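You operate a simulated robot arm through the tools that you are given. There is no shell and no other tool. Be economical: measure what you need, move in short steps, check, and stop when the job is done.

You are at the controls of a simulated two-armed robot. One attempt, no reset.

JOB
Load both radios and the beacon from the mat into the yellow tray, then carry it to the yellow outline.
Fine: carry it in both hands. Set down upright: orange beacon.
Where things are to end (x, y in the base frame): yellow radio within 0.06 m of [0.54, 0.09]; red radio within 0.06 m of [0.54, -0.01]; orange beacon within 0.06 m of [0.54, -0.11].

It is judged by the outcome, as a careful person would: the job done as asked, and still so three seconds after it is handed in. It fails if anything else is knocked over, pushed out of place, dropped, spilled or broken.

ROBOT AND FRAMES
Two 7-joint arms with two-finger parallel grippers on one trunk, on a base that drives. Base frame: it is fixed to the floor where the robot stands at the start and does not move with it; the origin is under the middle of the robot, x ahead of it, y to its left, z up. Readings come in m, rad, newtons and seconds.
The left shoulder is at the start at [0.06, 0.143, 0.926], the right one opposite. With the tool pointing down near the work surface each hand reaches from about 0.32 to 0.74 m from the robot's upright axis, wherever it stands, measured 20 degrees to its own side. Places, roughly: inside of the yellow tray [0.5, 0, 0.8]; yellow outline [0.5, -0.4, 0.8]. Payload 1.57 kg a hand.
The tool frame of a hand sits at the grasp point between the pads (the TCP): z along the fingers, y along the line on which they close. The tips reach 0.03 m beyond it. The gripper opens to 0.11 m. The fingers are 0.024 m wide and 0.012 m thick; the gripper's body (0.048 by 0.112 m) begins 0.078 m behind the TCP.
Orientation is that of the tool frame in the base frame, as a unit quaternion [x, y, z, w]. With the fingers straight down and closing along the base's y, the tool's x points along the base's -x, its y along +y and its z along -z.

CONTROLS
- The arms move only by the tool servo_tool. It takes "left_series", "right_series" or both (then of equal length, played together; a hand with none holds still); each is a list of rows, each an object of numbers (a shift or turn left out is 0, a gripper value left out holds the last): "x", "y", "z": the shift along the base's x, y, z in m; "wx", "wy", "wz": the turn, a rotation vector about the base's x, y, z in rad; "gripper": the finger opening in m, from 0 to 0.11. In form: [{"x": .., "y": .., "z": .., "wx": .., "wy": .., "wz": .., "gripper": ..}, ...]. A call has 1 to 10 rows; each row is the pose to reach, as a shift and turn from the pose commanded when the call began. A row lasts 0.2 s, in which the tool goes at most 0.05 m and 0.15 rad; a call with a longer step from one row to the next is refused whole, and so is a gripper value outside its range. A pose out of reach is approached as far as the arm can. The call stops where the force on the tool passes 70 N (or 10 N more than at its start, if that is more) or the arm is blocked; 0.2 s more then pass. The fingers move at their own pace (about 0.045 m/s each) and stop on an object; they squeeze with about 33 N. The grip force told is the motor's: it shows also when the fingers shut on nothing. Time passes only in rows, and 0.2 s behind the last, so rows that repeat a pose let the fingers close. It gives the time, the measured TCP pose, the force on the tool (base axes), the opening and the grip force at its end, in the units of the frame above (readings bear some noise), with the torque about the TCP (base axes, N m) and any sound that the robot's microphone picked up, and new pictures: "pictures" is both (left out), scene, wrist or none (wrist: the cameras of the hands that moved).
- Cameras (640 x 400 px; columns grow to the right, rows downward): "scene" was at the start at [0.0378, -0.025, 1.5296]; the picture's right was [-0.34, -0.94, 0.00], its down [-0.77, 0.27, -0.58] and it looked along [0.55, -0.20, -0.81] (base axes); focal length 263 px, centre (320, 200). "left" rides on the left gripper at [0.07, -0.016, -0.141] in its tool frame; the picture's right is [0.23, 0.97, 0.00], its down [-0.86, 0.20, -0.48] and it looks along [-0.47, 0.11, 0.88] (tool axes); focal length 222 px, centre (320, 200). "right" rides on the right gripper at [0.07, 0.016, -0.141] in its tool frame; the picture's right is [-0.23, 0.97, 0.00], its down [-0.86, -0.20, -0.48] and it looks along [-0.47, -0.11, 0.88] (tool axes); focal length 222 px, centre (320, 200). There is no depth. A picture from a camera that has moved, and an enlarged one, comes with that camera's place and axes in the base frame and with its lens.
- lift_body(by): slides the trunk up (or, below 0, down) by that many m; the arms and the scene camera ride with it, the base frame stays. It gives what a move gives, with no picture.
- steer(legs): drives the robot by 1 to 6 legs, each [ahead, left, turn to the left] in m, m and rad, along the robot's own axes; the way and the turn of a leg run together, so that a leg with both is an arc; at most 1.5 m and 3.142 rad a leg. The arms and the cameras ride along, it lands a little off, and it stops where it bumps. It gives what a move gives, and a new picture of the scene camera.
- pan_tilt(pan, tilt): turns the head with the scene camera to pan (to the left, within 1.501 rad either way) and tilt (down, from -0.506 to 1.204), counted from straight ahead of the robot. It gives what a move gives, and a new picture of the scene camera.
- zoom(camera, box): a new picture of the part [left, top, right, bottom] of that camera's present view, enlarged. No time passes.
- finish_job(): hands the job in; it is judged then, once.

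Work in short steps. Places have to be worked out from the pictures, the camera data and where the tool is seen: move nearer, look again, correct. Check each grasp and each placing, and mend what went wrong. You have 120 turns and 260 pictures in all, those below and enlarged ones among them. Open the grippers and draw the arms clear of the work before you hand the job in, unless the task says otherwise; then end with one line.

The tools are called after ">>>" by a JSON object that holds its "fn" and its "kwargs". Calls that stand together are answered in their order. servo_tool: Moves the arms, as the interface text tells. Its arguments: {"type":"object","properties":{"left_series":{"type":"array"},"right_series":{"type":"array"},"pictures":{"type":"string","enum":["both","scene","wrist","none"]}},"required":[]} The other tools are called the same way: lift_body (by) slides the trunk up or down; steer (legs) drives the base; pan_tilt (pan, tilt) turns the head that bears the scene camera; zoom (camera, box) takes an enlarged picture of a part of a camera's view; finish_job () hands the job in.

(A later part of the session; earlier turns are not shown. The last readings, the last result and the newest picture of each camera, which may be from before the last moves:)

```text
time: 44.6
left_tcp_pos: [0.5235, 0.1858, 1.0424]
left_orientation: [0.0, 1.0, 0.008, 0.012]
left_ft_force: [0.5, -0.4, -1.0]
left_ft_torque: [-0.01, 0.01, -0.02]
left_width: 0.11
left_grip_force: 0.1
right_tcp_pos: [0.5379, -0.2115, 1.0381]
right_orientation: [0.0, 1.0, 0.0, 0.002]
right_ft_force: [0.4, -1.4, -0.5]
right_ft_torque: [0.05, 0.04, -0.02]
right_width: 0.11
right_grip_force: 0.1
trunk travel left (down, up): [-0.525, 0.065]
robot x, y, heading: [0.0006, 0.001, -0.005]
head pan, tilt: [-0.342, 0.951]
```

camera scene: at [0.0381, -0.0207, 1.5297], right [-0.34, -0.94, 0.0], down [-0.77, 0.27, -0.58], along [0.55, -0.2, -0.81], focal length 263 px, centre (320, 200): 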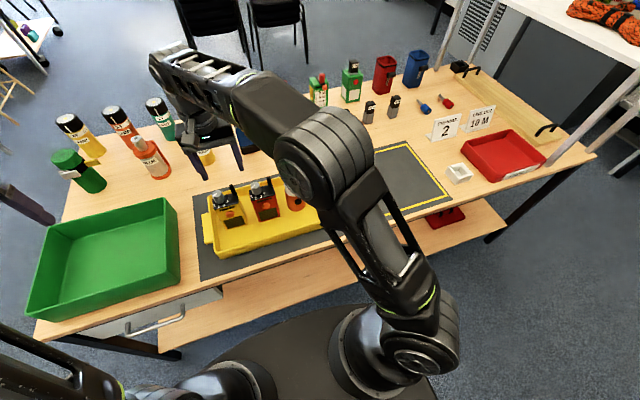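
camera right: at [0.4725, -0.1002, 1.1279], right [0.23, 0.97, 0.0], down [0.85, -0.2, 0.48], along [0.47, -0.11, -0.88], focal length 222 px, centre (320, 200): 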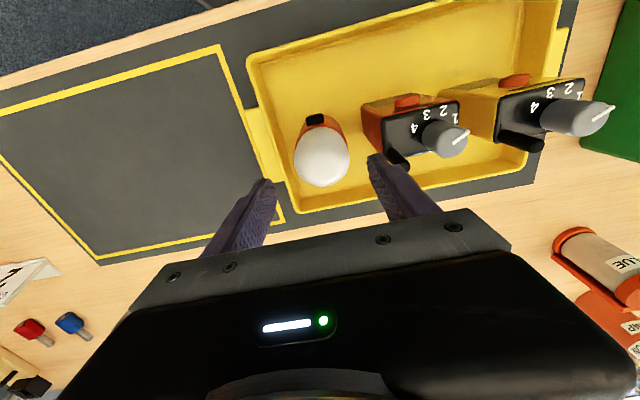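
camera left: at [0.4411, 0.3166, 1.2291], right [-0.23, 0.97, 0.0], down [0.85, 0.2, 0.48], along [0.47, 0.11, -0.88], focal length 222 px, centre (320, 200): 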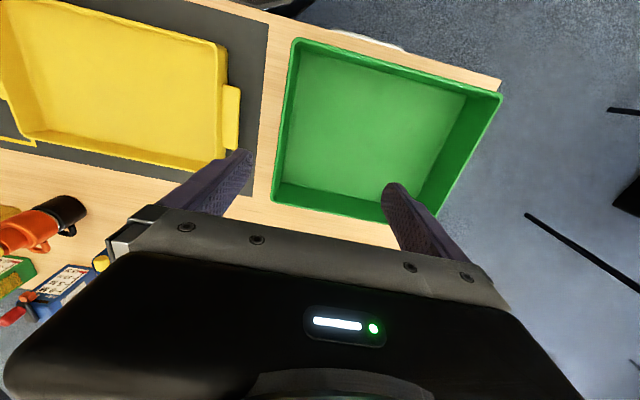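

Rotate both hands 90° (cameras to the outside) so they close along x.

>>> {"fn": "servo_tool", "kwargs": {"right_series": [{"wz": 0.15}, {"wz": 0.3}, {"wz": 0.45}, {"wz": 0.6}, {"wz": 0.75}, {"wz": 0.9}, {"wz": 1.05}, {"wz": 1.2}, {"wz": 1.35}, {"wz": 1.5}], "left_series": [{"wz": -0.15}, {"wz": -0.3}, {"wz": -0.45}, {"wz": -0.6}, {"wz": -0.75}, {"wz": -0.9}, {"wz": -1.05}, {"wz": -1.2}, {"wz": -1.35}, {"wz": -1.5}]}}

```text
time: 46.8
left_tcp_pos: [0.5239, 0.1888, 1.0414]
left_orientation: [0.683, 0.73, -0.004, 0.014]
left_ft_force: [-0.1, -0.2, -0.1]
left_ft_torque: [0.0, -0.03, -0.02]
left_width: 0.1099
left_grip_force: 0.0
right_tcp_pos: [0.5408, -0.2104, 1.0398]
right_orientation: [-0.682, 0.731, 0.001, 0.003]
right_ft_force: [0.9, 0.1, 0.2]
right_ft_torque: [0.03, 0.0, 0.0]
right_width: 0.1099
right_grip_force: 0.0
trunk travel left (down, up): [-0.525, 0.065]
robot x, y, heading: [0.0015, 0.001, 0.004]
head pan, tilt: [-0.342, 0.951]
camera scene: at [0.0381, -0.0222, 1.5296], right [-0.34, -0.94, 0.0], down [-0.77, 0.28, -0.58], along [0.55, -0.2, -0.81], focal length 263 px, centre (320, 200)
camera right: at [0.5201, -0.2797, 1.18], right [-0.96, 0.29, 0.0], down [0.26, 0.84, 0.48], along [0.14, 0.46, -0.88], focal length 222 px, centre (320, 200)
camera left: at [0.5014, 0.2623, 1.1804], right [0.96, 0.29, 0.01], down [0.25, -0.83, 0.5], along [0.15, -0.48, -0.86], focal length 222 px, centre (320, 200)
```

scene: 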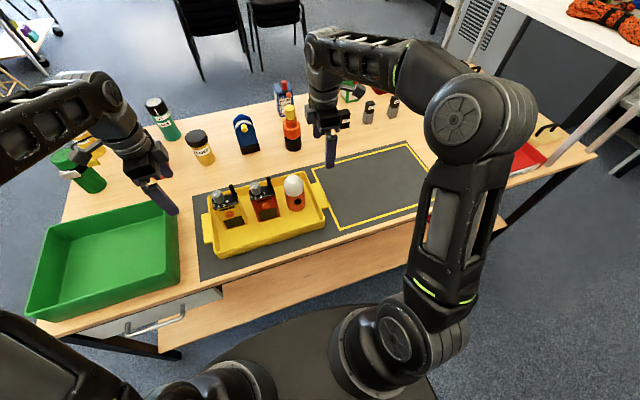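
right: 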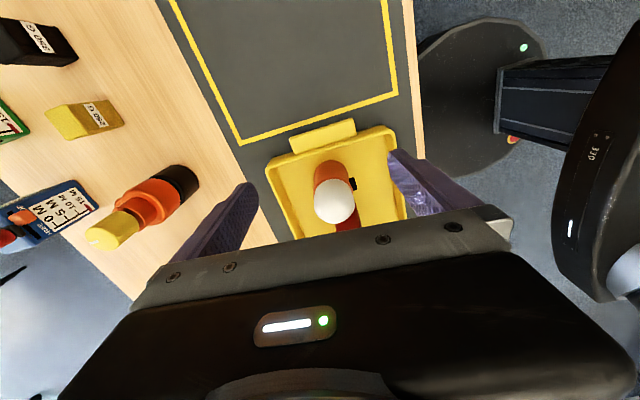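
left: 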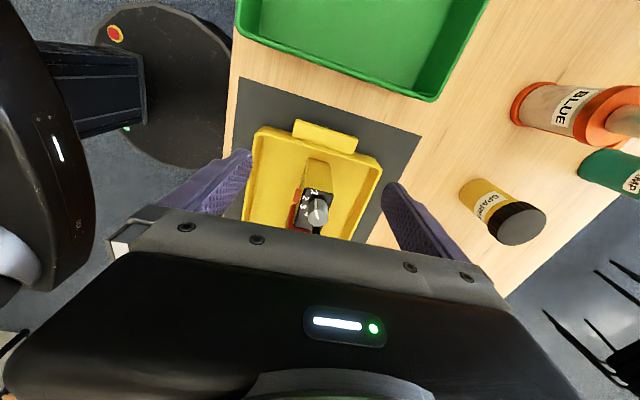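

Reach is fine. I finish the rotation (and take out the left hand's slight tilt), then look closely at the tabs.

>>> {"fn": "servo_tool", "kwargs": {"right_series": [{"wx": -0.005, "wy": 0.003, "wz": 0.069}, {"wx": -0.005, "wy": 0.003, "wz": 0.069}], "left_series": [{"wx": 0.025, "wy": 0.014, "wz": -0.066}, {"wx": 0.025, "wy": 0.014, "wz": -0.066}], "pictures": "none"}}

>>> {"fn": "zoom", "kwargs": {"camera": "right", "box": [230, 100, 430, 225]}}

>>> {"fn": "zoom", "kwargs": {"camera": "left", "box": [220, 95, 420, 220]}}

```text
time: 47.4
left_tcp_pos: [0.5229, 0.1884, 1.0422]
left_orientation: [0.707, 0.708, 0.0, 0.0]
left_ft_force: [-0.8, -0.6, 0.5]
left_ft_torque: [-0.02, -0.01, 0.0]
left_width: 0.1101
left_grip_force: 0.1
right_tcp_pos: [0.5403, -0.2103, 1.0403]
right_orientation: [-0.706, 0.708, 0.0, 0.001]
right_ft_force: [0.0, 0.1, -0.3]
right_ft_torque: [0.01, 0.02, -0.02]
right_width: 0.1097
right_grip_force: 0.1
trunk travel left (down, up): [-0.525, 0.065]
robot x, y, heading: [0.0011, 0.006, -0.001]
head pan, tilt: [-0.342, 0.951]
```

```text
3.20 times, centred on (330, 162) of right
camera zoom: at [0.5251, -0.2795, 1.1804], right [-0.97, 0.23, 0.0], down [0.2, 0.85, 0.48], along [0.11, 0.47, -0.88], focal length 711 px, centre (288, 320)
```

zoom: 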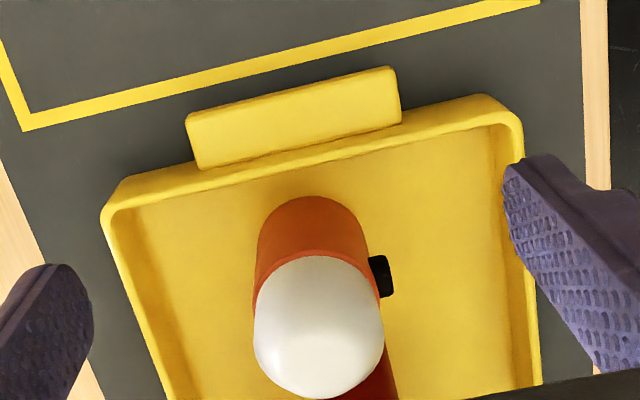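

```text
3.20 times, centred on (320, 158) of left
camera zoom: at [0.5077, 0.2597, 1.1825], right [0.97, 0.23, 0.0], down [0.2, -0.85, 0.48], along [0.11, -0.47, -0.88], focal length 711 px, centre (320, 336)
```

zoom: 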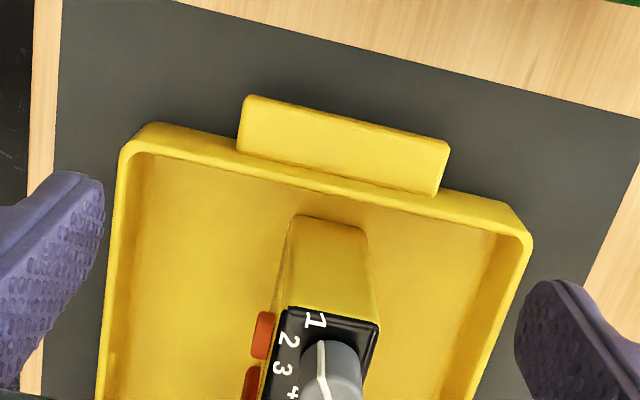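

Tabs measured: left tab x≈0.487–0.593, y≈0.155–0.185; right tab x≈0.490–0.595, y≈-0.179…-0.207. Fully opened fingers (0.11) just straddle them; I centre both hands and descend partway to check alignment.

>>> {"fn": "servo_tool", "kwargs": {"right_series": [{"x": 0.001, "y": 0.014, "z": -0.03}, {"x": 0.001, "y": 0.014, "z": -0.07}, {"x": 0.001, "y": 0.014, "z": -0.11}, {"x": 0.001, "y": 0.014, "z": -0.14}, {"x": 0.001, "y": 0.014, "z": -0.155}, {"x": 0.001, "y": 0.014, "z": -0.155}], "left_series": [{"x": 0.0175, "y": -0.0145, "z": -0.03}, {"x": 0.0175, "y": -0.0145, "z": -0.07}, {"x": 0.0175, "y": -0.0145, "z": -0.11}, {"x": 0.0175, "y": -0.0145, "z": -0.14}, {"x": 0.0175, "y": -0.0145, "z": -0.157}, {"x": 0.0175, "y": -0.0145, "z": -0.157}]}}

>>> {"fn": "zoom", "kwargs": {"camera": "right", "box": [200, 80, 440, 230]}}

>>> {"fn": "zoom", "kwargs": {"camera": "left", "box": [200, 80, 440, 230]}}

```text
time: 48.8
left_tcp_pos: [0.5424, 0.1735, 0.8851]
left_orientation: [0.706, 0.708, 0.0, 0.0]
left_ft_force: [-0.6, 0.5, -0.2]
left_ft_torque: [0.03, -0.01, 0.0]
left_width: 0.1099
left_grip_force: 0.0
right_tcp_pos: [0.5388, -0.1967, 0.8847]
right_orientation: [-0.706, 0.708, 0.001, 0.0]
right_ft_force: [-0.5, 0.1, -0.5]
right_ft_torque: [-0.02, -0.01, 0.04]
right_width: 0.1099
right_grip_force: 0.1
trunk travel left (down, up): [-0.525, 0.065]
robot x, y, heading: [0.0023, 0.0016, -0.003]
head pan, tilt: [-0.342, 0.951]
camera scene: at [0.0379, -0.0222, 1.5297], right [-0.34, -0.94, 0.0], down [-0.77, 0.28, -0.58], along [0.55, -0.2, -0.81], focal length 263 px, centre (320, 200)
camera right: at [0.5247, -0.2654, 1.0258], right [-0.97, 0.23, 0.0], down [0.2, 0.85, 0.48], along [0.11, 0.47, -0.88], focal length 222 px, centre (320, 200)
camera left: at [0.5248, 0.245, 1.0255], right [0.97, 0.23, 0.0], down [0.2, -0.85, 0.48], along [0.11, -0.47, -0.88], focal length 222 px, centre (320, 200)
```

scene: 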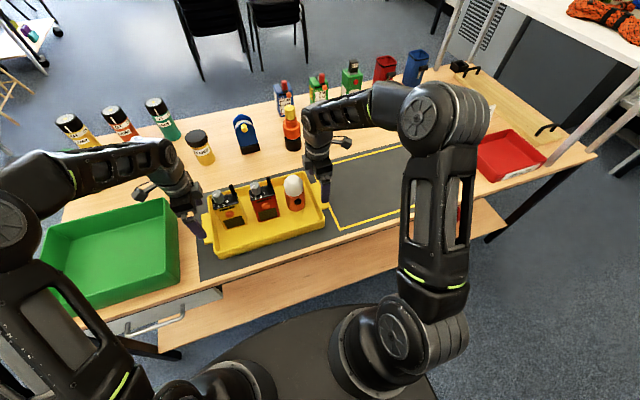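
right: 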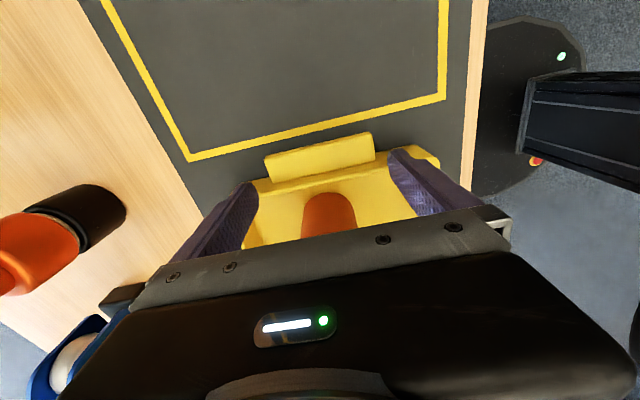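
left: 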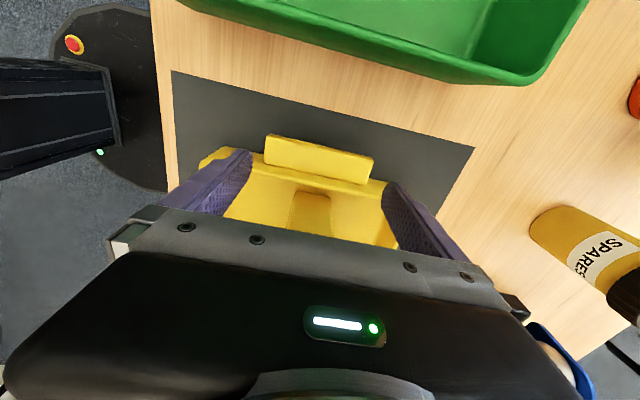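

```text
2.67 times, centred on (320, 155) of right
camera zoom: at [0.5247, -0.2654, 1.0258], right [-0.97, 0.23, 0.0], down [0.2, 0.85, 0.48], along [0.11, 0.47, -0.88], focal length 592 px, centre (320, 320)
```

zoom: 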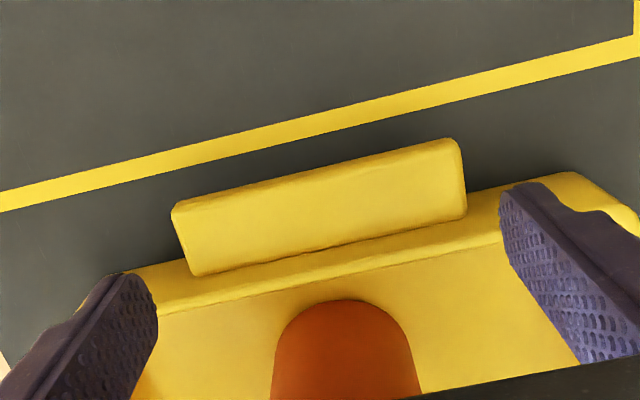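

```text
2.67 times, centred on (320, 155) of left
camera zoom: at [0.5248, 0.245, 1.0255], right [0.97, 0.23, 0.0], down [0.2, -0.85, 0.48], along [0.11, -0.47, -0.88], focal length 592 px, centre (320, 320)
```

zoom: 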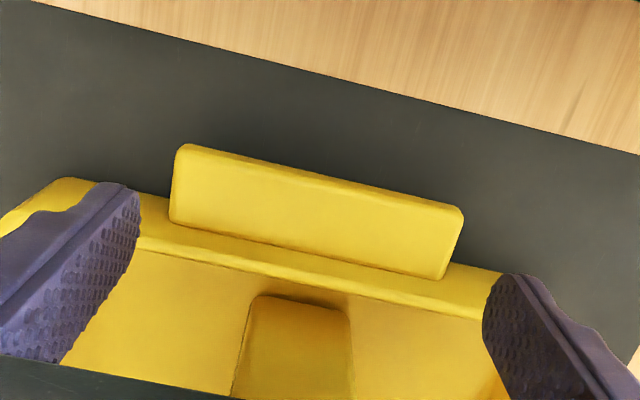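

Using both heights: tab top z≈0.827, length ≈0.099 (x 0.490–0.589), outer edges y≈0.191 and -0.212. So there are ~5 mm clearances; I correct the hands to y=0.182/-0.203, x≈0.539 and descend in two stages.

>>> {"fn": "servo_tool", "kwargs": {"right_series": [{"y": -0.006}, {"y": -0.006, "z": -0.02}, {"y": -0.006, "z": -0.035}, {"y": -0.006, "z": -0.045}], "left_series": [{"x": -0.002, "y": 0.0085}, {"x": -0.002, "y": 0.0085, "z": -0.02}, {"x": -0.002, "y": 0.0085, "z": -0.035}, {"x": -0.002, "y": 0.0085, "z": -0.045}]}}

>>> {"fn": "zoom", "kwargs": {"camera": "right", "box": [200, 80, 440, 230]}}

>>> {"fn": "zoom", "kwargs": {"camera": "left", "box": [200, 80, 440, 230]}}

```text
time: 49.8
left_tcp_pos: [0.5397, 0.1829, 0.844]
left_orientation: [0.706, 0.708, 0.002, 0.002]
left_ft_force: [-0.8, 1.1, 13.7]
left_ft_torque: [-0.03, -0.77, -0.02]
left_width: 0.1098
left_grip_force: 0.0
right_tcp_pos: [0.5412, -0.2023, 0.8438]
right_orientation: [-0.705, 0.709, -0.002, 0.002]
right_ft_force: [-0.9, -3.2, 27.2]
right_ft_torque: [-0.01, 1.6, 0.3]
right_width: 0.1099
right_grip_force: 0.0
trunk travel left (down, up): [-0.525, 0.065]
robot x, y, heading: [0.0022, 0.0009, -0.003]
head pan, tilt: [-0.342, 0.951]
camera scene: at [0.0346, -0.0219, 1.5307], right [-0.34, -0.94, 0.0], down [-0.76, 0.28, -0.58], along [0.55, -0.2, -0.81], focal length 263 px, centre (320, 200)
camera right: at [0.5246, -0.2715, 0.9852], right [-0.97, 0.23, 0.0], down [0.2, 0.85, 0.48], along [0.11, 0.46, -0.88], focal length 222 px, centre (320, 200)
camera left: at [0.5226, 0.2537, 0.9839], right [0.97, 0.23, 0.01], down [0.2, -0.85, 0.48], along [0.12, -0.47, -0.88], focal length 222 px, centre (320, 200)
```

scene: 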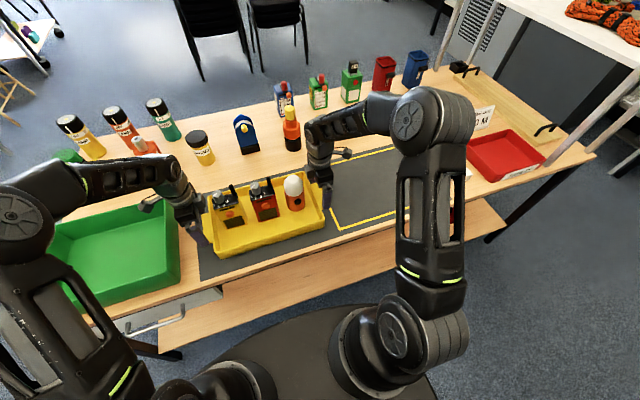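
right: 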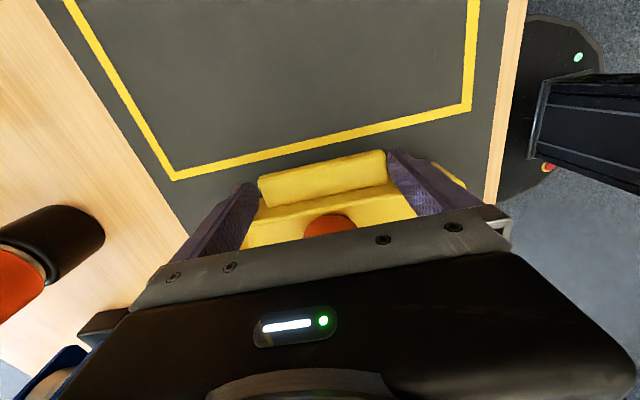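
left: 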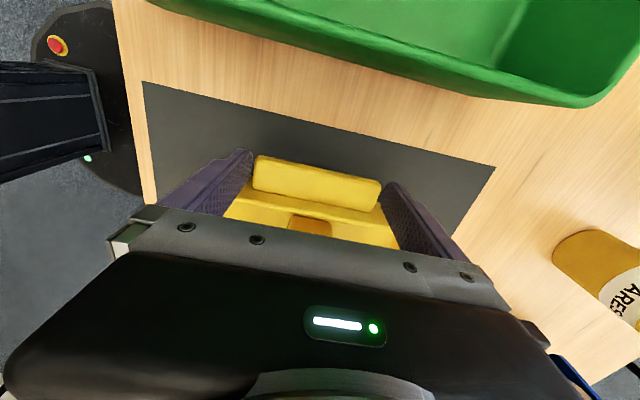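

```text
2.67 times, centred on (320, 155) of right
camera zoom: at [0.5246, -0.2715, 0.9852], right [-0.97, 0.23, 0.0], down [0.2, 0.85, 0.48], along [0.11, 0.46, -0.88], focal length 592 px, centre (320, 320)
```

zoom: 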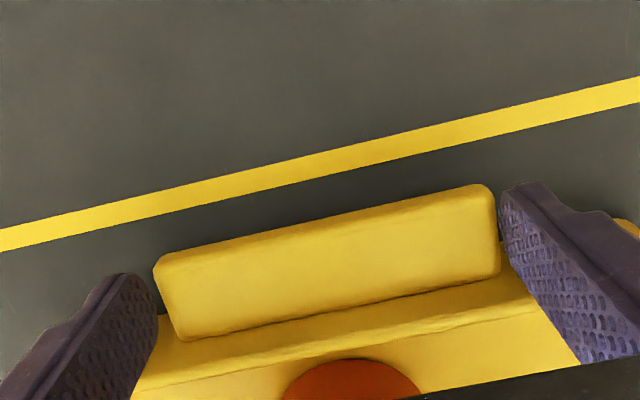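

```text
2.67 times, centred on (320, 155) of left
camera zoom: at [0.5226, 0.2537, 0.9839], right [0.97, 0.23, 0.01], down [0.2, -0.85, 0.48], along [0.12, -0.47, -0.88], focal length 592 px, centre (320, 320)
```

zoom: 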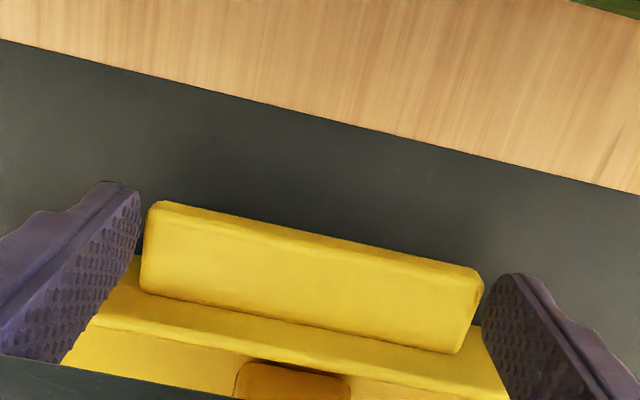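

Both hands touched a tab edge (right on its -x finger, left on its +x finger: torque signs show it). I rise 10 mm, shift right hand -3.5 mm and left hand +3.5 mm in x, and look again.

>>> {"fn": "servo_tool", "kwargs": {"right_series": [{"z": 0.01}, {"x": -0.0035, "z": 0.01}, {"x": -0.0035, "z": 0.01}], "left_series": [{"z": 0.01}, {"x": 0.0035, "z": 0.01}, {"x": 0.0035, "z": 0.01}], "pictures": "wrist"}}

>>> {"fn": "zoom", "kwargs": {"camera": "right", "box": [240, 120, 400, 220]}}

>>> {"fn": "zoom", "kwargs": {"camera": "left", "box": [240, 120, 400, 220]}}

```text
time: 50.6
left_tcp_pos: [0.5418, 0.1826, 0.8495]
left_orientation: [0.706, 0.709, 0.0, 0.0]
left_ft_force: [1.0, 0.3, 1.2]
left_ft_torque: [-0.05, -0.04, 0.01]
left_width: 0.1099
left_grip_force: 0.2
right_tcp_pos: [0.5369, -0.2019, 0.8495]
right_orientation: [-0.706, 0.708, 0.001, -0.001]
right_ft_force: [-0.7, -0.4, 0.2]
right_ft_torque: [-0.02, 0.0, -0.01]
right_width: 0.1097
right_grip_force: 0.1
trunk travel left (down, up): [-0.525, 0.065]
robot x, y, heading: [0.0026, 0.0059, -0.01]
head pan, tilt: [-0.342, 0.951]
camera right: at [0.5225, -0.2714, 0.9905], right [-0.97, 0.23, 0.0], down [0.2, 0.85, 0.48], along [0.11, 0.47, -0.88], focal length 222 px, centre (320, 200)
camera left: at [0.5269, 0.2537, 0.9902], right [0.97, 0.23, 0.0], down [0.2, -0.85, 0.48], along [0.11, -0.47, -0.88], focal length 222 px, centre (320, 200)
```

right: 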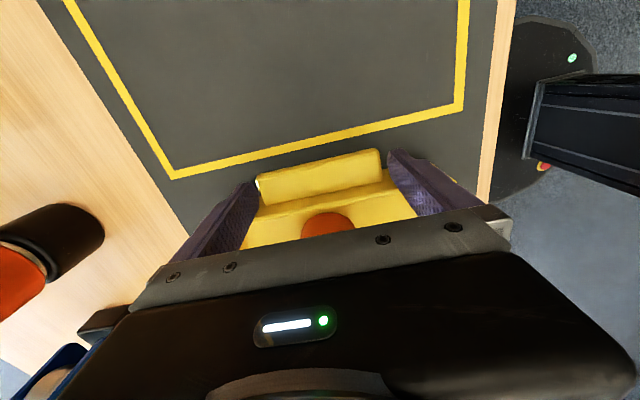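
left: 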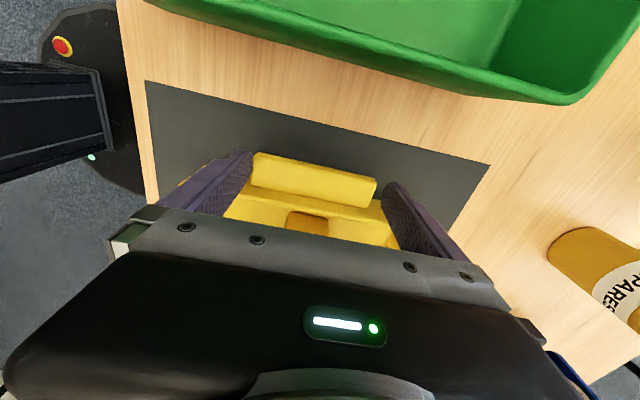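

```text
4.00 times, centred on (320, 170) of right
camera zoom: at [0.5225, -0.2714, 0.9905], right [-0.97, 0.23, 0.0], down [0.2, 0.85, 0.48], along [0.11, 0.47, -0.88], focal length 888 px, centre (320, 320)
```

zoom: 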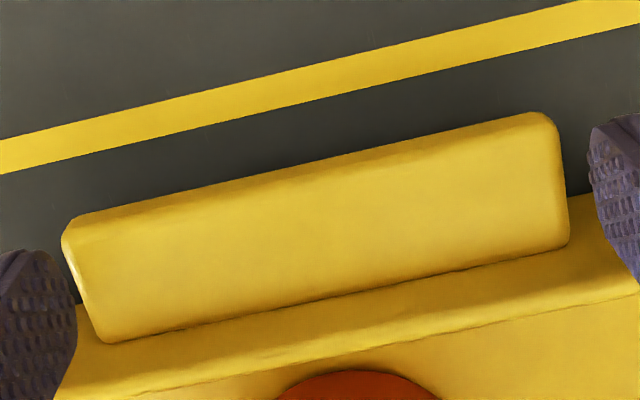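

```text
4.00 times, centred on (320, 170) of left
camera zoom: at [0.5269, 0.2537, 0.9902], right [0.97, 0.23, 0.0], down [0.2, -0.85, 0.48], along [0.11, -0.47, -0.88], focal length 888 px, centre (320, 320)
```

zoom: 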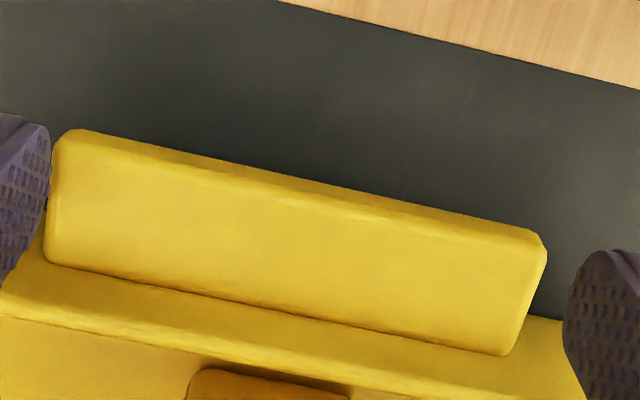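

The visible gaps show the ideal is midway: right +1.8 mm, left -1.8 mm. I centre there and descend gently to TCP z≈0.838.

>>> {"fn": "servo_tool", "kwargs": {"right_series": [{"x": 0.0018}, {"x": 0.0018, "z": -0.006}, {"x": 0.0018, "z": -0.011}, {"x": 0.0018, "z": -0.011}], "left_series": [{"x": -0.0018}, {"x": -0.0018, "z": -0.006}, {"x": -0.0018, "z": -0.011}, {"x": -0.0018, "z": -0.011}], "pictures": "wrist"}}

>>> {"fn": "zoom", "kwargs": {"camera": "right", "box": [240, 120, 400, 220]}}

>>> {"fn": "zoom", "kwargs": {"camera": "left", "box": [240, 120, 400, 220]}}

```text
time: 51.6
left_tcp_pos: [0.54, 0.1824, 0.8451]
left_orientation: [0.706, 0.708, 0.003, 0.003]
left_ft_force: [0.9, 4.5, 40.3]
left_ft_torque: [-0.02, 2.19, -0.26]
left_width: 0.1091
left_grip_force: 0.0
right_tcp_pos: [0.5386, -0.2015, 0.8434]
right_orientation: [-0.706, 0.709, -0.003, 0.004]
right_ft_force: [2.8, -2.2, 28.8]
right_ft_torque: [-0.03, -1.66, -0.02]
right_width: 0.1101
right_grip_force: 0.1
trunk travel left (down, up): [-0.525, 0.065]
robot x, y, heading: [0.0015, 0.0029, 0.0]
head pan, tilt: [-0.342, 0.951]
camera right: at [0.5224, -0.2717, 0.9842], right [-0.97, 0.23, -0.01], down [0.2, 0.85, 0.48], along [0.12, 0.47, -0.88], focal length 222 px, centre (320, 200)
camera left: at [0.5224, 0.2537, 0.9846], right [0.97, 0.23, 0.01], down [0.2, -0.85, 0.48], along [0.12, -0.47, -0.88], focal length 222 px, centre (320, 200)
```

right: 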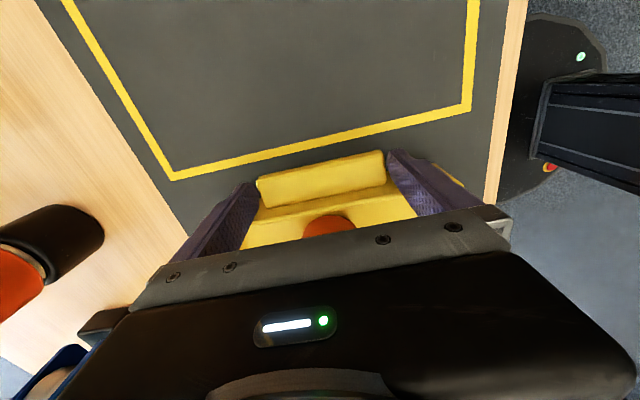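
left: 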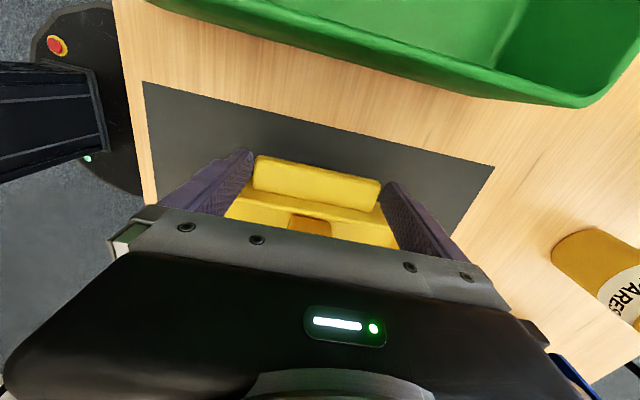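

```text
4.00 times, centred on (320, 170) of right
camera zoom: at [0.5224, -0.2717, 0.9842], right [-0.97, 0.23, -0.01], down [0.2, 0.85, 0.48], along [0.12, 0.47, -0.88], focal length 888 px, centre (320, 320)
```

zoom: 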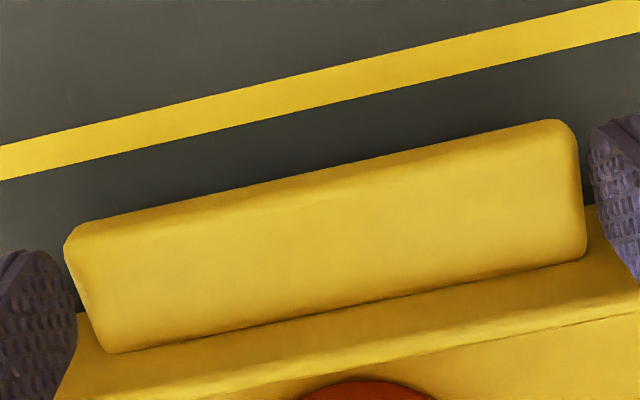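

```text
4.00 times, centred on (320, 170) of left
camera zoom: at [0.5224, 0.2537, 0.9846], right [0.97, 0.23, 0.01], down [0.2, -0.85, 0.48], along [0.12, -0.47, -0.88], focal length 888 px, centre (320, 320)
```

zoom: 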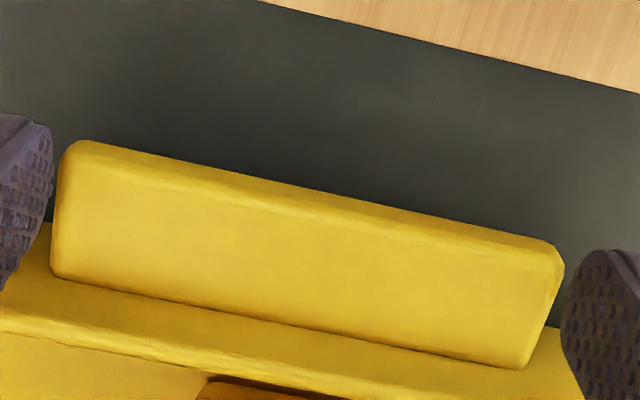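

The contact again came at tip z≈0.8145 with force centred under the fingers and pushing outward — that is the tray's rim beside the tab, not the tab ends. I rise, move both hands 6 mm outward, and try again slowly.

>>> {"fn": "servo_tool", "kwargs": {"right_series": [{"z": 0.012}, {"y": -0.006, "z": 0.012}, {"y": -0.006, "z": 0.012}, {"y": -0.006, "z": 0.004}, {"y": -0.006, "z": 0.0}], "left_series": [{"z": 0.012}, {"y": 0.006, "z": 0.012}, {"y": 0.006, "z": 0.012}, {"y": 0.006, "z": 0.004}, {"y": 0.006, "z": 0.0}], "pictures": "wrist"}}

>>> {"fn": "zoom", "kwargs": {"camera": "right", "box": [240, 120, 400, 220]}}

>>> {"fn": "zoom", "kwargs": {"camera": "left", "box": [240, 120, 400, 220]}}

```text
time: 52.8
left_tcp_pos: [0.5405, 0.1879, 0.8436]
left_orientation: [0.706, 0.708, 0.003, 0.003]
left_ft_force: [-3.8, 4.6, 38.8]
left_ft_torque: [-0.16, 2.25, -0.5]
left_width: 0.1099
left_grip_force: 0.1
right_tcp_pos: [0.537, -0.2081, 0.8436]
right_orientation: [-0.706, 0.708, -0.003, 0.002]
right_ft_force: [4.0, -3.8, 30.0]
right_ft_torque: [0.02, 1.44, 0.21]
right_width: 0.1065
right_grip_force: 0.2
trunk travel left (down, up): [-0.525, 0.065]
robot x, y, heading: [0.0, 0.0027, -0.002]
head pan, tilt: [-0.342, 0.951]
camera right: at [0.5218, -0.278, 0.9852], right [-0.97, 0.23, -0.01], down [0.2, 0.85, 0.48], along [0.12, 0.47, -0.88], focal length 222 px, centre (320, 200)
camera left: at [0.5231, 0.2594, 0.9846], right [0.97, 0.23, 0.01], down [0.2, -0.85, 0.48], along [0.12, -0.47, -0.88], focal length 222 px, centre (320, 200)
```

right: 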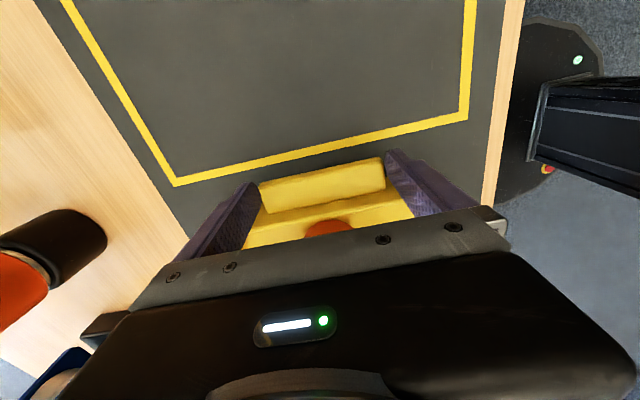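
left: 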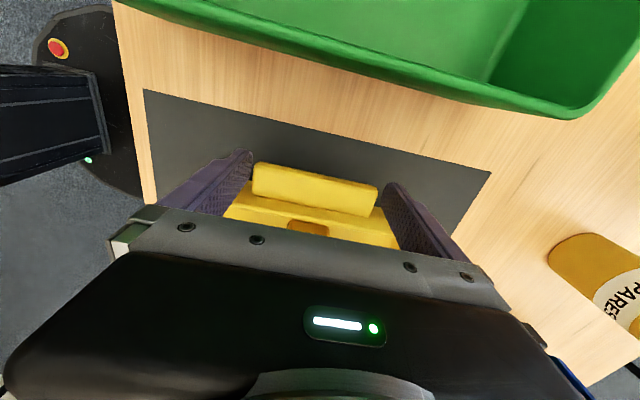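

```text
4.00 times, centred on (320, 170) of right
camera zoom: at [0.5218, -0.278, 0.9852], right [-0.97, 0.23, -0.01], down [0.2, 0.85, 0.48], along [0.12, 0.47, -0.88], focal length 888 px, centre (320, 320)
```

zoom: 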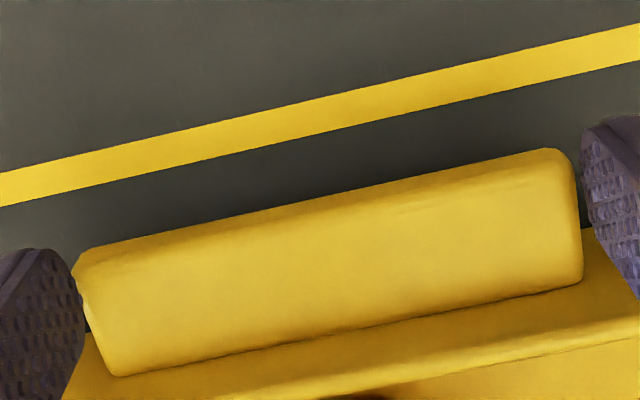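

```text
4.00 times, centred on (320, 170) of left
camera zoom: at [0.5231, 0.2594, 0.9846], right [0.97, 0.23, 0.01], down [0.2, -0.85, 0.48], along [0.12, -0.47, -0.88], focal length 888 px, centre (320, 320)
```

zoom: 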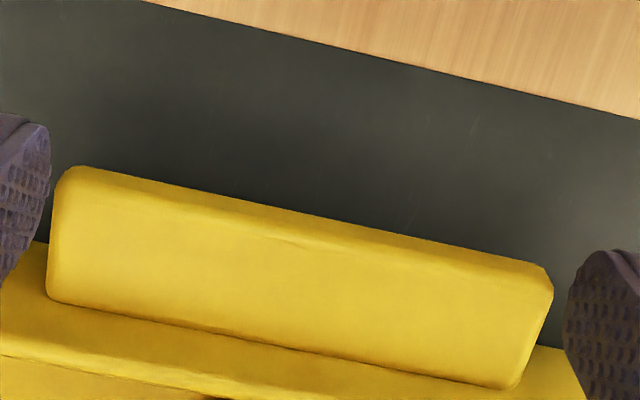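

The tab is practically as long as the full opening, so end-squeezing isn't viable. New plan: pinch the end walls themselves (fingers down, closing along y), left hand at x≈0.62 and right at x≈0.465 — clear of the contents and with the load's centre on the line between the grips. First rise straight up.

>>> {"fn": "servo_tool", "kwargs": {"right_series": [{"z": 0.01}, {"z": 0.05}, {"z": 0.09}, {"z": 0.13}, {"z": 0.16}], "left_series": [{"z": 0.01}, {"z": 0.05}, {"z": 0.09}, {"z": 0.13}, {"z": 0.16}], "pictures": "none"}}

>>> {"fn": "servo_tool", "kwargs": {"right_series": [{"wz": -0.15}, {"wz": -0.3}, {"wz": -0.45}, {"wz": -0.6}, {"wz": -0.75}, {"wz": -0.9}, {"wz": -1.05}, {"wz": -1.2}, {"wz": -1.35}, {"wz": -1.5}], "left_series": [{"wz": 0.15}, {"wz": 0.3}, {"wz": 0.45}, {"wz": 0.6}, {"wz": 0.75}, {"wz": 0.9}, {"wz": 1.05}, {"wz": 1.2}, {"wz": 1.35}, {"wz": 1.5}], "pictures": "none"}}

>>> {"fn": "servo_tool", "kwargs": {"right_series": [{"wz": -0.071, "x": -0.025}, {"wz": -0.071, "x": -0.05, "gripper": 0.08}, {"wz": -0.071, "x": -0.073, "y": 0.018}], "left_series": [{"wz": 0.071, "x": 0.025}, {"wz": 0.071, "x": 0.05, "gripper": 0.08}, {"wz": 0.071, "x": 0.08, "y": -0.02}]}}

```text
time: 54.0
left_tcp_pos: [0.5403, 0.1876, 0.9992]
left_orientation: [0.707, 0.708, 0.001, 0.0]
left_ft_force: [1.0, 0.2, -0.2]
left_ft_torque: [0.03, 0.03, -0.03]
left_width: 0.1098
left_grip_force: 0.1
right_tcp_pos: [0.5389, -0.2081, 0.9982]
right_orientation: [-0.706, 0.708, 0.0, -0.001]
right_ft_force: [0.6, 0.3, -0.3]
right_ft_torque: [0.01, 0.0, -0.03]
right_width: 0.1102
right_grip_force: 0.1
trunk travel left (down, up): [-0.525, 0.065]
robot x, y, heading: [-0.0003, 0.0041, -0.004]
head pan, tilt: [-0.342, 0.951]
```

```text
time: 56.2
left_tcp_pos: [0.5408, 0.1887, 1.0005]
left_orientation: [0.032, 0.999, 0.0, 0.0]
left_ft_force: [-0.5, 0.4, 0.0]
left_ft_torque: [0.0, -0.01, 0.0]
left_width: 0.11
left_grip_force: 0.0
right_tcp_pos: [0.539, -0.2094, 0.9983]
right_orientation: [-0.033, 0.999, 0.001, 0.0]
right_ft_force: [-0.4, 0.8, 0.2]
right_ft_torque: [-0.01, -0.06, 0.03]
right_width: 0.1101
right_grip_force: 0.0
trunk travel left (down, up): [-0.525, 0.065]
robot x, y, heading: [-0.0007, 0.002, -0.002]
head pan, tilt: [-0.342, 0.951]
```

```text
time: 57.0
left_tcp_pos: [0.6208, 0.1692, 0.9978]
left_orientation: [-0.001, 1.0, 0.001, 0.0]
left_ft_force: [0.1, 0.2, -0.7]
left_ft_torque: [0.0, 0.02, 0.03]
left_width: 0.0803
left_grip_force: 0.0
right_tcp_pos: [0.466, -0.1912, 0.9985]
right_orientation: [0.002, 1.0, 0.002, -0.001]
right_ft_force: [-0.6, 0.4, 0.3]
right_ft_torque: [-0.03, 0.02, -0.05]
right_width: 0.0802
right_grip_force: 0.1
trunk travel left (down, up): [-0.525, 0.065]
robot x, y, heading: [0.0016, 0.0008, -0.003]
head pan, tilt: [-0.342, 0.951]
camera scene: at [0.0386, -0.0225, 1.5296], right [-0.34, -0.94, 0.0], down [-0.77, 0.28, -0.58], along [0.55, -0.2, -0.81], focal length 263 px, centre (320, 200)
camera right: at [0.3971, -0.1748, 1.1399], right [0.23, 0.97, 0.0], down [0.85, -0.2, 0.48], along [0.46, -0.11, -0.88], focal length 222 px, centre (320, 200)
camera left: at [0.5526, 0.1538, 1.1377], right [-0.23, 0.97, 0.0], down [0.85, 0.2, 0.48], along [0.47, 0.11, -0.88], focal length 222 px, centre (320, 200)
```

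scene: 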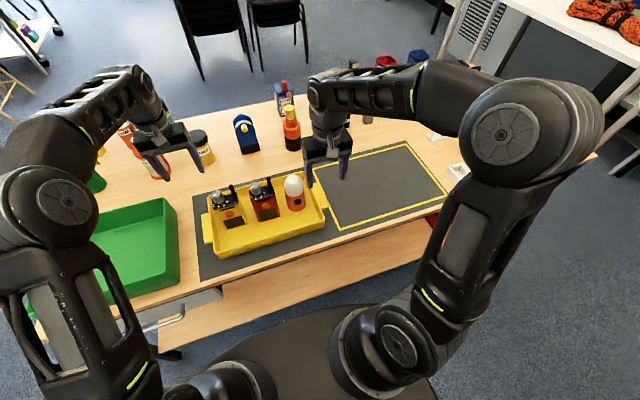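
right: 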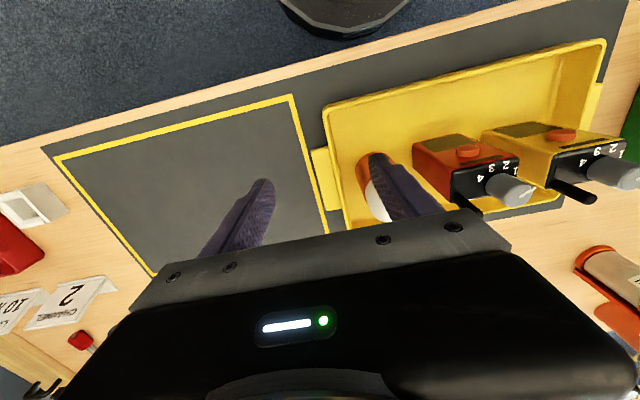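
left: 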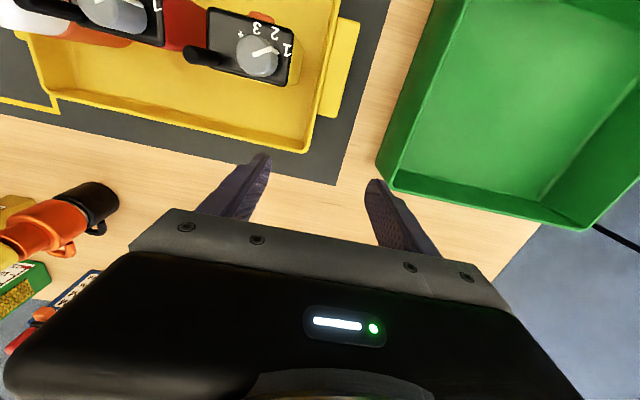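

Contents undisturbed. Zoom on the two wall sections.

>>> {"fn": "zoom", "kwargs": {"camera": "right", "box": [270, 80, 430, 180]}}

>>> {"fn": "zoom", "kwargs": {"camera": "left", "box": [240, 40, 400, 180]}}

```text
4.00 times, centred on (350, 130) of right
camera zoom: at [0.3971, -0.1748, 1.1399], right [0.23, 0.97, 0.0], down [0.85, -0.2, 0.48], along [0.46, -0.11, -0.88], focal length 888 px, centre (200, 480)
```

zoom: 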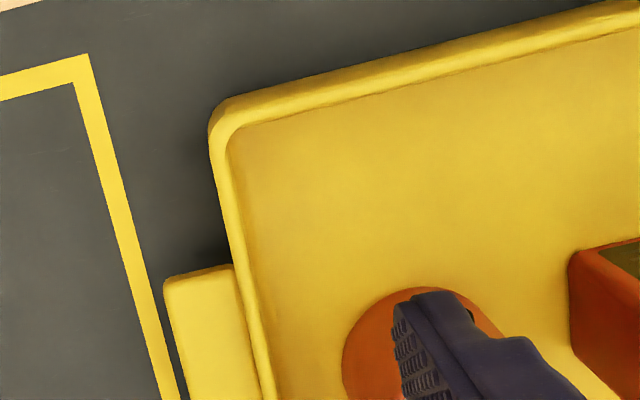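

```text
2.86 times, centred on (320, 110) of left
camera zoom: at [0.5526, 0.1538, 1.1377], right [-0.23, 0.97, 0.0], down [0.85, 0.2, 0.48], along [0.47, 0.11, -0.88], focal length 635 px, centre (320, 457)
```

zoom: 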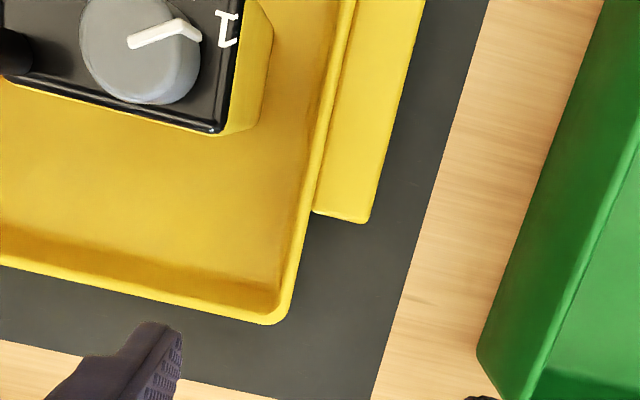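

Rim centres: left wall at (0.617, 0.158), right wall at (0.461, -0.1785), about 5 mm thick. Align and descend to z≈0.87 with 0.06 opening, then check.

>>> {"fn": "servo_tool", "kwargs": {"right_series": [{"x": -0.005, "y": 0.0127, "gripper": 0.06}, {"x": -0.005, "y": 0.0127, "z": -0.04}, {"x": -0.005, "y": 0.0127, "z": -0.08}, {"x": -0.005, "y": 0.0127, "z": -0.11}, {"x": -0.005, "y": 0.0127, "z": -0.128}], "left_series": [{"x": -0.004, "y": -0.0112, "gripper": 0.06}, {"x": -0.004, "y": -0.0112, "z": -0.04}, {"x": -0.004, "y": -0.0112, "z": -0.08}, {"x": -0.004, "y": -0.0112, "z": -0.11}, {"x": -0.004, "y": -0.0112, "z": -0.128}]}}

>>> {"fn": "zoom", "kwargs": {"camera": "right", "box": [200, 80, 440, 230]}}

>>> {"fn": "zoom", "kwargs": {"camera": "left", "box": [200, 80, 440, 230]}}

>>> {"fn": "zoom", "kwargs": {"camera": "scene", "box": [170, 120, 370, 270]}}

```text
time: 58.2
left_tcp_pos: [0.6161, 0.1565, 0.8705]
left_orientation: [-0.002, 1.0, 0.0, -0.001]
left_ft_force: [0.4, 1.0, 0.0]
left_ft_torque: [-0.03, 0.0, -0.01]
left_width: 0.0602
left_grip_force: 0.0
right_tcp_pos: [0.4601, -0.179, 0.8698]
right_orientation: [0.002, 1.0, 0.001, 0.0]
right_ft_force: [-0.8, -0.3, 0.3]
right_ft_torque: [-0.01, 0.01, -0.01]
right_width: 0.0601
right_grip_force: 0.0
trunk travel left (down, up): [-0.525, 0.065]
robot x, y, heading: [0.0011, 0.0031, -0.002]
head pan, tilt: [-0.342, 0.951]
camera scene: at [0.0384, -0.0221, 1.5297], right [-0.34, -0.94, 0.0], down [-0.77, 0.28, -0.58], along [0.55, -0.2, -0.81], focal length 263 px, centre (320, 200)
camera right: at [0.3918, -0.1621, 1.0114], right [0.23, 0.97, 0.0], down [0.85, -0.2, 0.48], along [0.47, -0.11, -0.88], focal length 222 px, centre (320, 200)
camera left: at [0.5473, 0.1417, 1.0115], right [-0.23, 0.97, 0.0], down [0.85, 0.2, 0.48], along [0.47, 0.11, -0.88], focal length 222 px, centre (320, 200)
```

scene: 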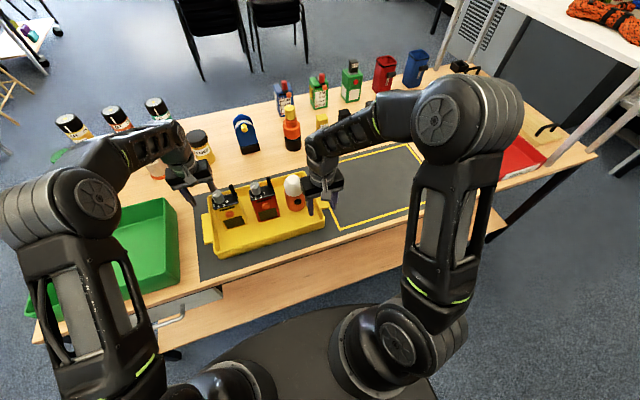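
right: 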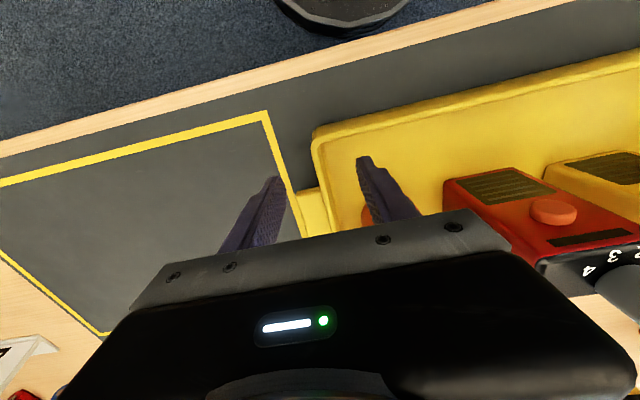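
left: 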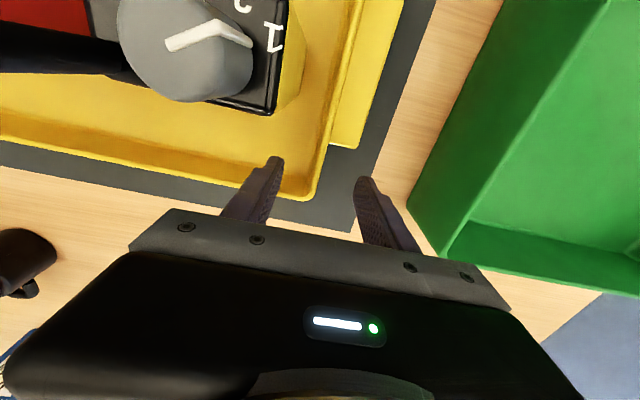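

```text
2.67 times, centred on (320, 155) of right
camera zoom: at [0.3918, -0.1621, 1.0114], right [0.23, 0.97, 0.0], down [0.85, -0.2, 0.48], along [0.47, -0.11, -0.88], focal length 592 px, centre (320, 320)
```

zoom: 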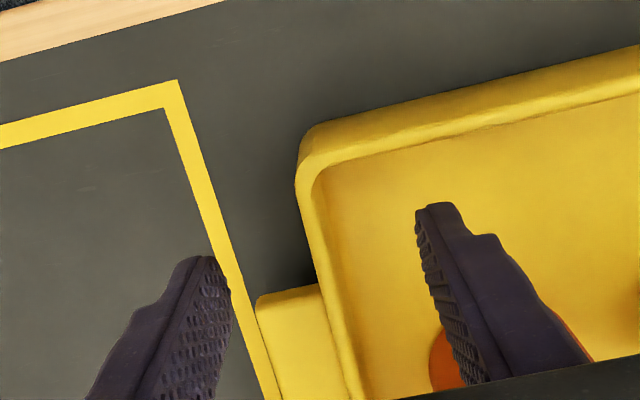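

```text
2.67 times, centred on (320, 155) of left
camera zoom: at [0.5473, 0.1417, 1.0115], right [-0.23, 0.97, 0.0], down [0.85, 0.2, 0.48], along [0.47, 0.11, -0.88], focal length 592 px, centre (320, 320)
```

zoom: 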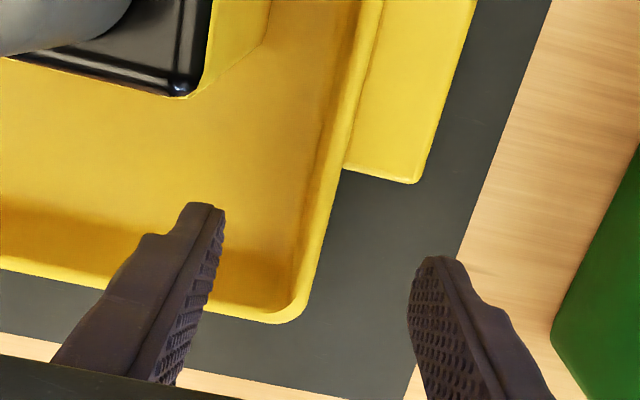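

```text
2.67 times, centred on (270, 195) of scene
camera zoom: at [0.0384, -0.0221, 1.5297], right [-0.34, -0.94, 0.0], down [-0.77, 0.28, -0.58], along [0.55, -0.2, -0.81], focal length 701 px, centre (453, 213)
```

zoom: 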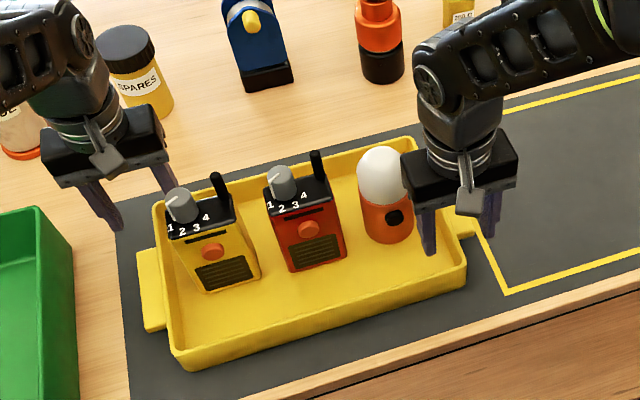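

Both rims run midway between the fingers, with the finger width clear of tabs and corners. Descend to z≈0.827.

>>> {"fn": "servo_tool", "kwargs": {"right_series": [{"z": -0.015}, {"z": -0.03}, {"z": -0.043}, {"z": -0.043}], "left_series": [{"y": 0.001, "z": -0.015}, {"y": 0.001, "z": -0.03}, {"y": 0.001, "z": -0.043}, {"y": 0.001, "z": -0.043}]}}

```text
time: 59.2
left_tcp_pos: [0.6179, 0.1589, 0.8266]
left_orientation: [-0.001, 1.0, 0.0, 0.0]
left_ft_force: [0.3, 0.6, 0.0]
left_ft_torque: [0.03, 0.02, -0.01]
left_width: 0.0598
left_grip_force: 0.1
right_tcp_pos: [0.4608, -0.1791, 0.8274]
right_orientation: [0.002, 1.0, 0.001, 0.0]
right_ft_force: [-0.1, -0.2, 0.2]
right_ft_torque: [-0.02, 0.0, 0.0]
right_width: 0.0601
right_grip_force: 0.0
trunk travel left (down, up): [-0.525, 0.065]
robot x, y, heading: [0.0003, 0.0023, 0.002]
head pan, tilt: [-0.342, 0.951]
camera scene: at [0.0379, -0.0222, 1.5297], right [-0.34, -0.94, 0.0], down [-0.77, 0.28, -0.58], along [0.55, -0.2, -0.81], focal length 263 px, centre (320, 200)
camera right: at [0.3923, -0.1619, 0.9688], right [0.23, 0.97, 0.0], down [0.85, -0.2, 0.48], along [0.47, -0.11, -0.88], focal length 222 px, centre (320, 200)
camera left: at [0.5481, 0.1431, 0.9685], right [-0.23, 0.97, 0.0], down [0.85, 0.2, 0.48], along [0.47, 0.11, -0.88], focal length 222 px, centre (320, 200)
```

scene: 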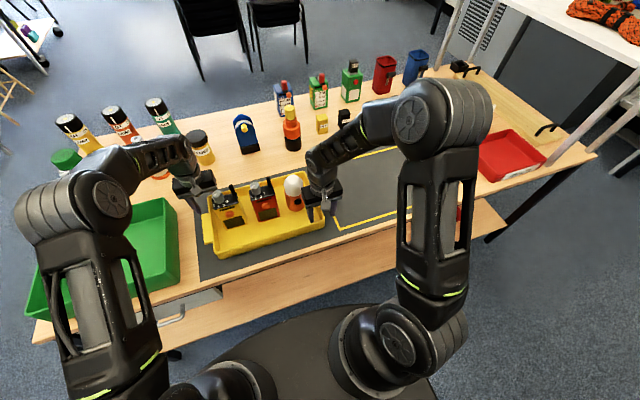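
right: 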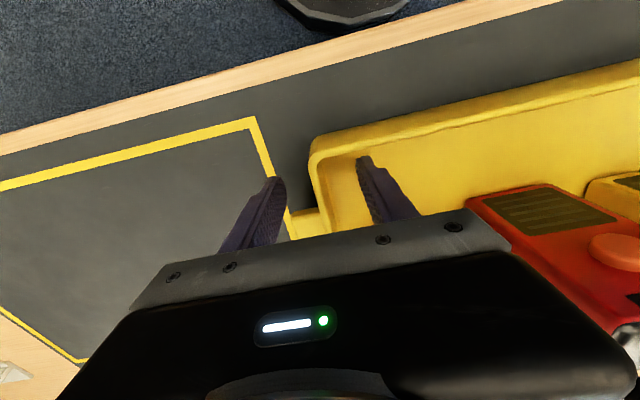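
left: 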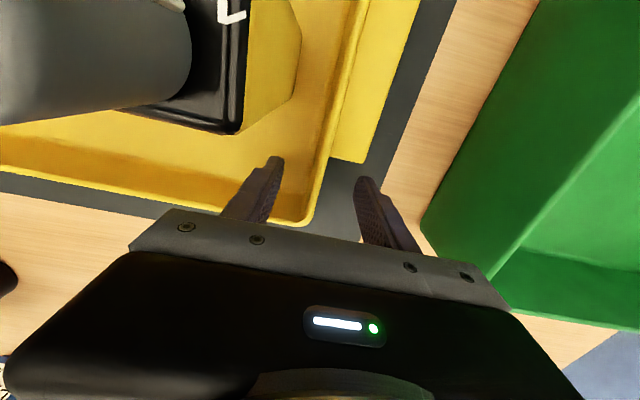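

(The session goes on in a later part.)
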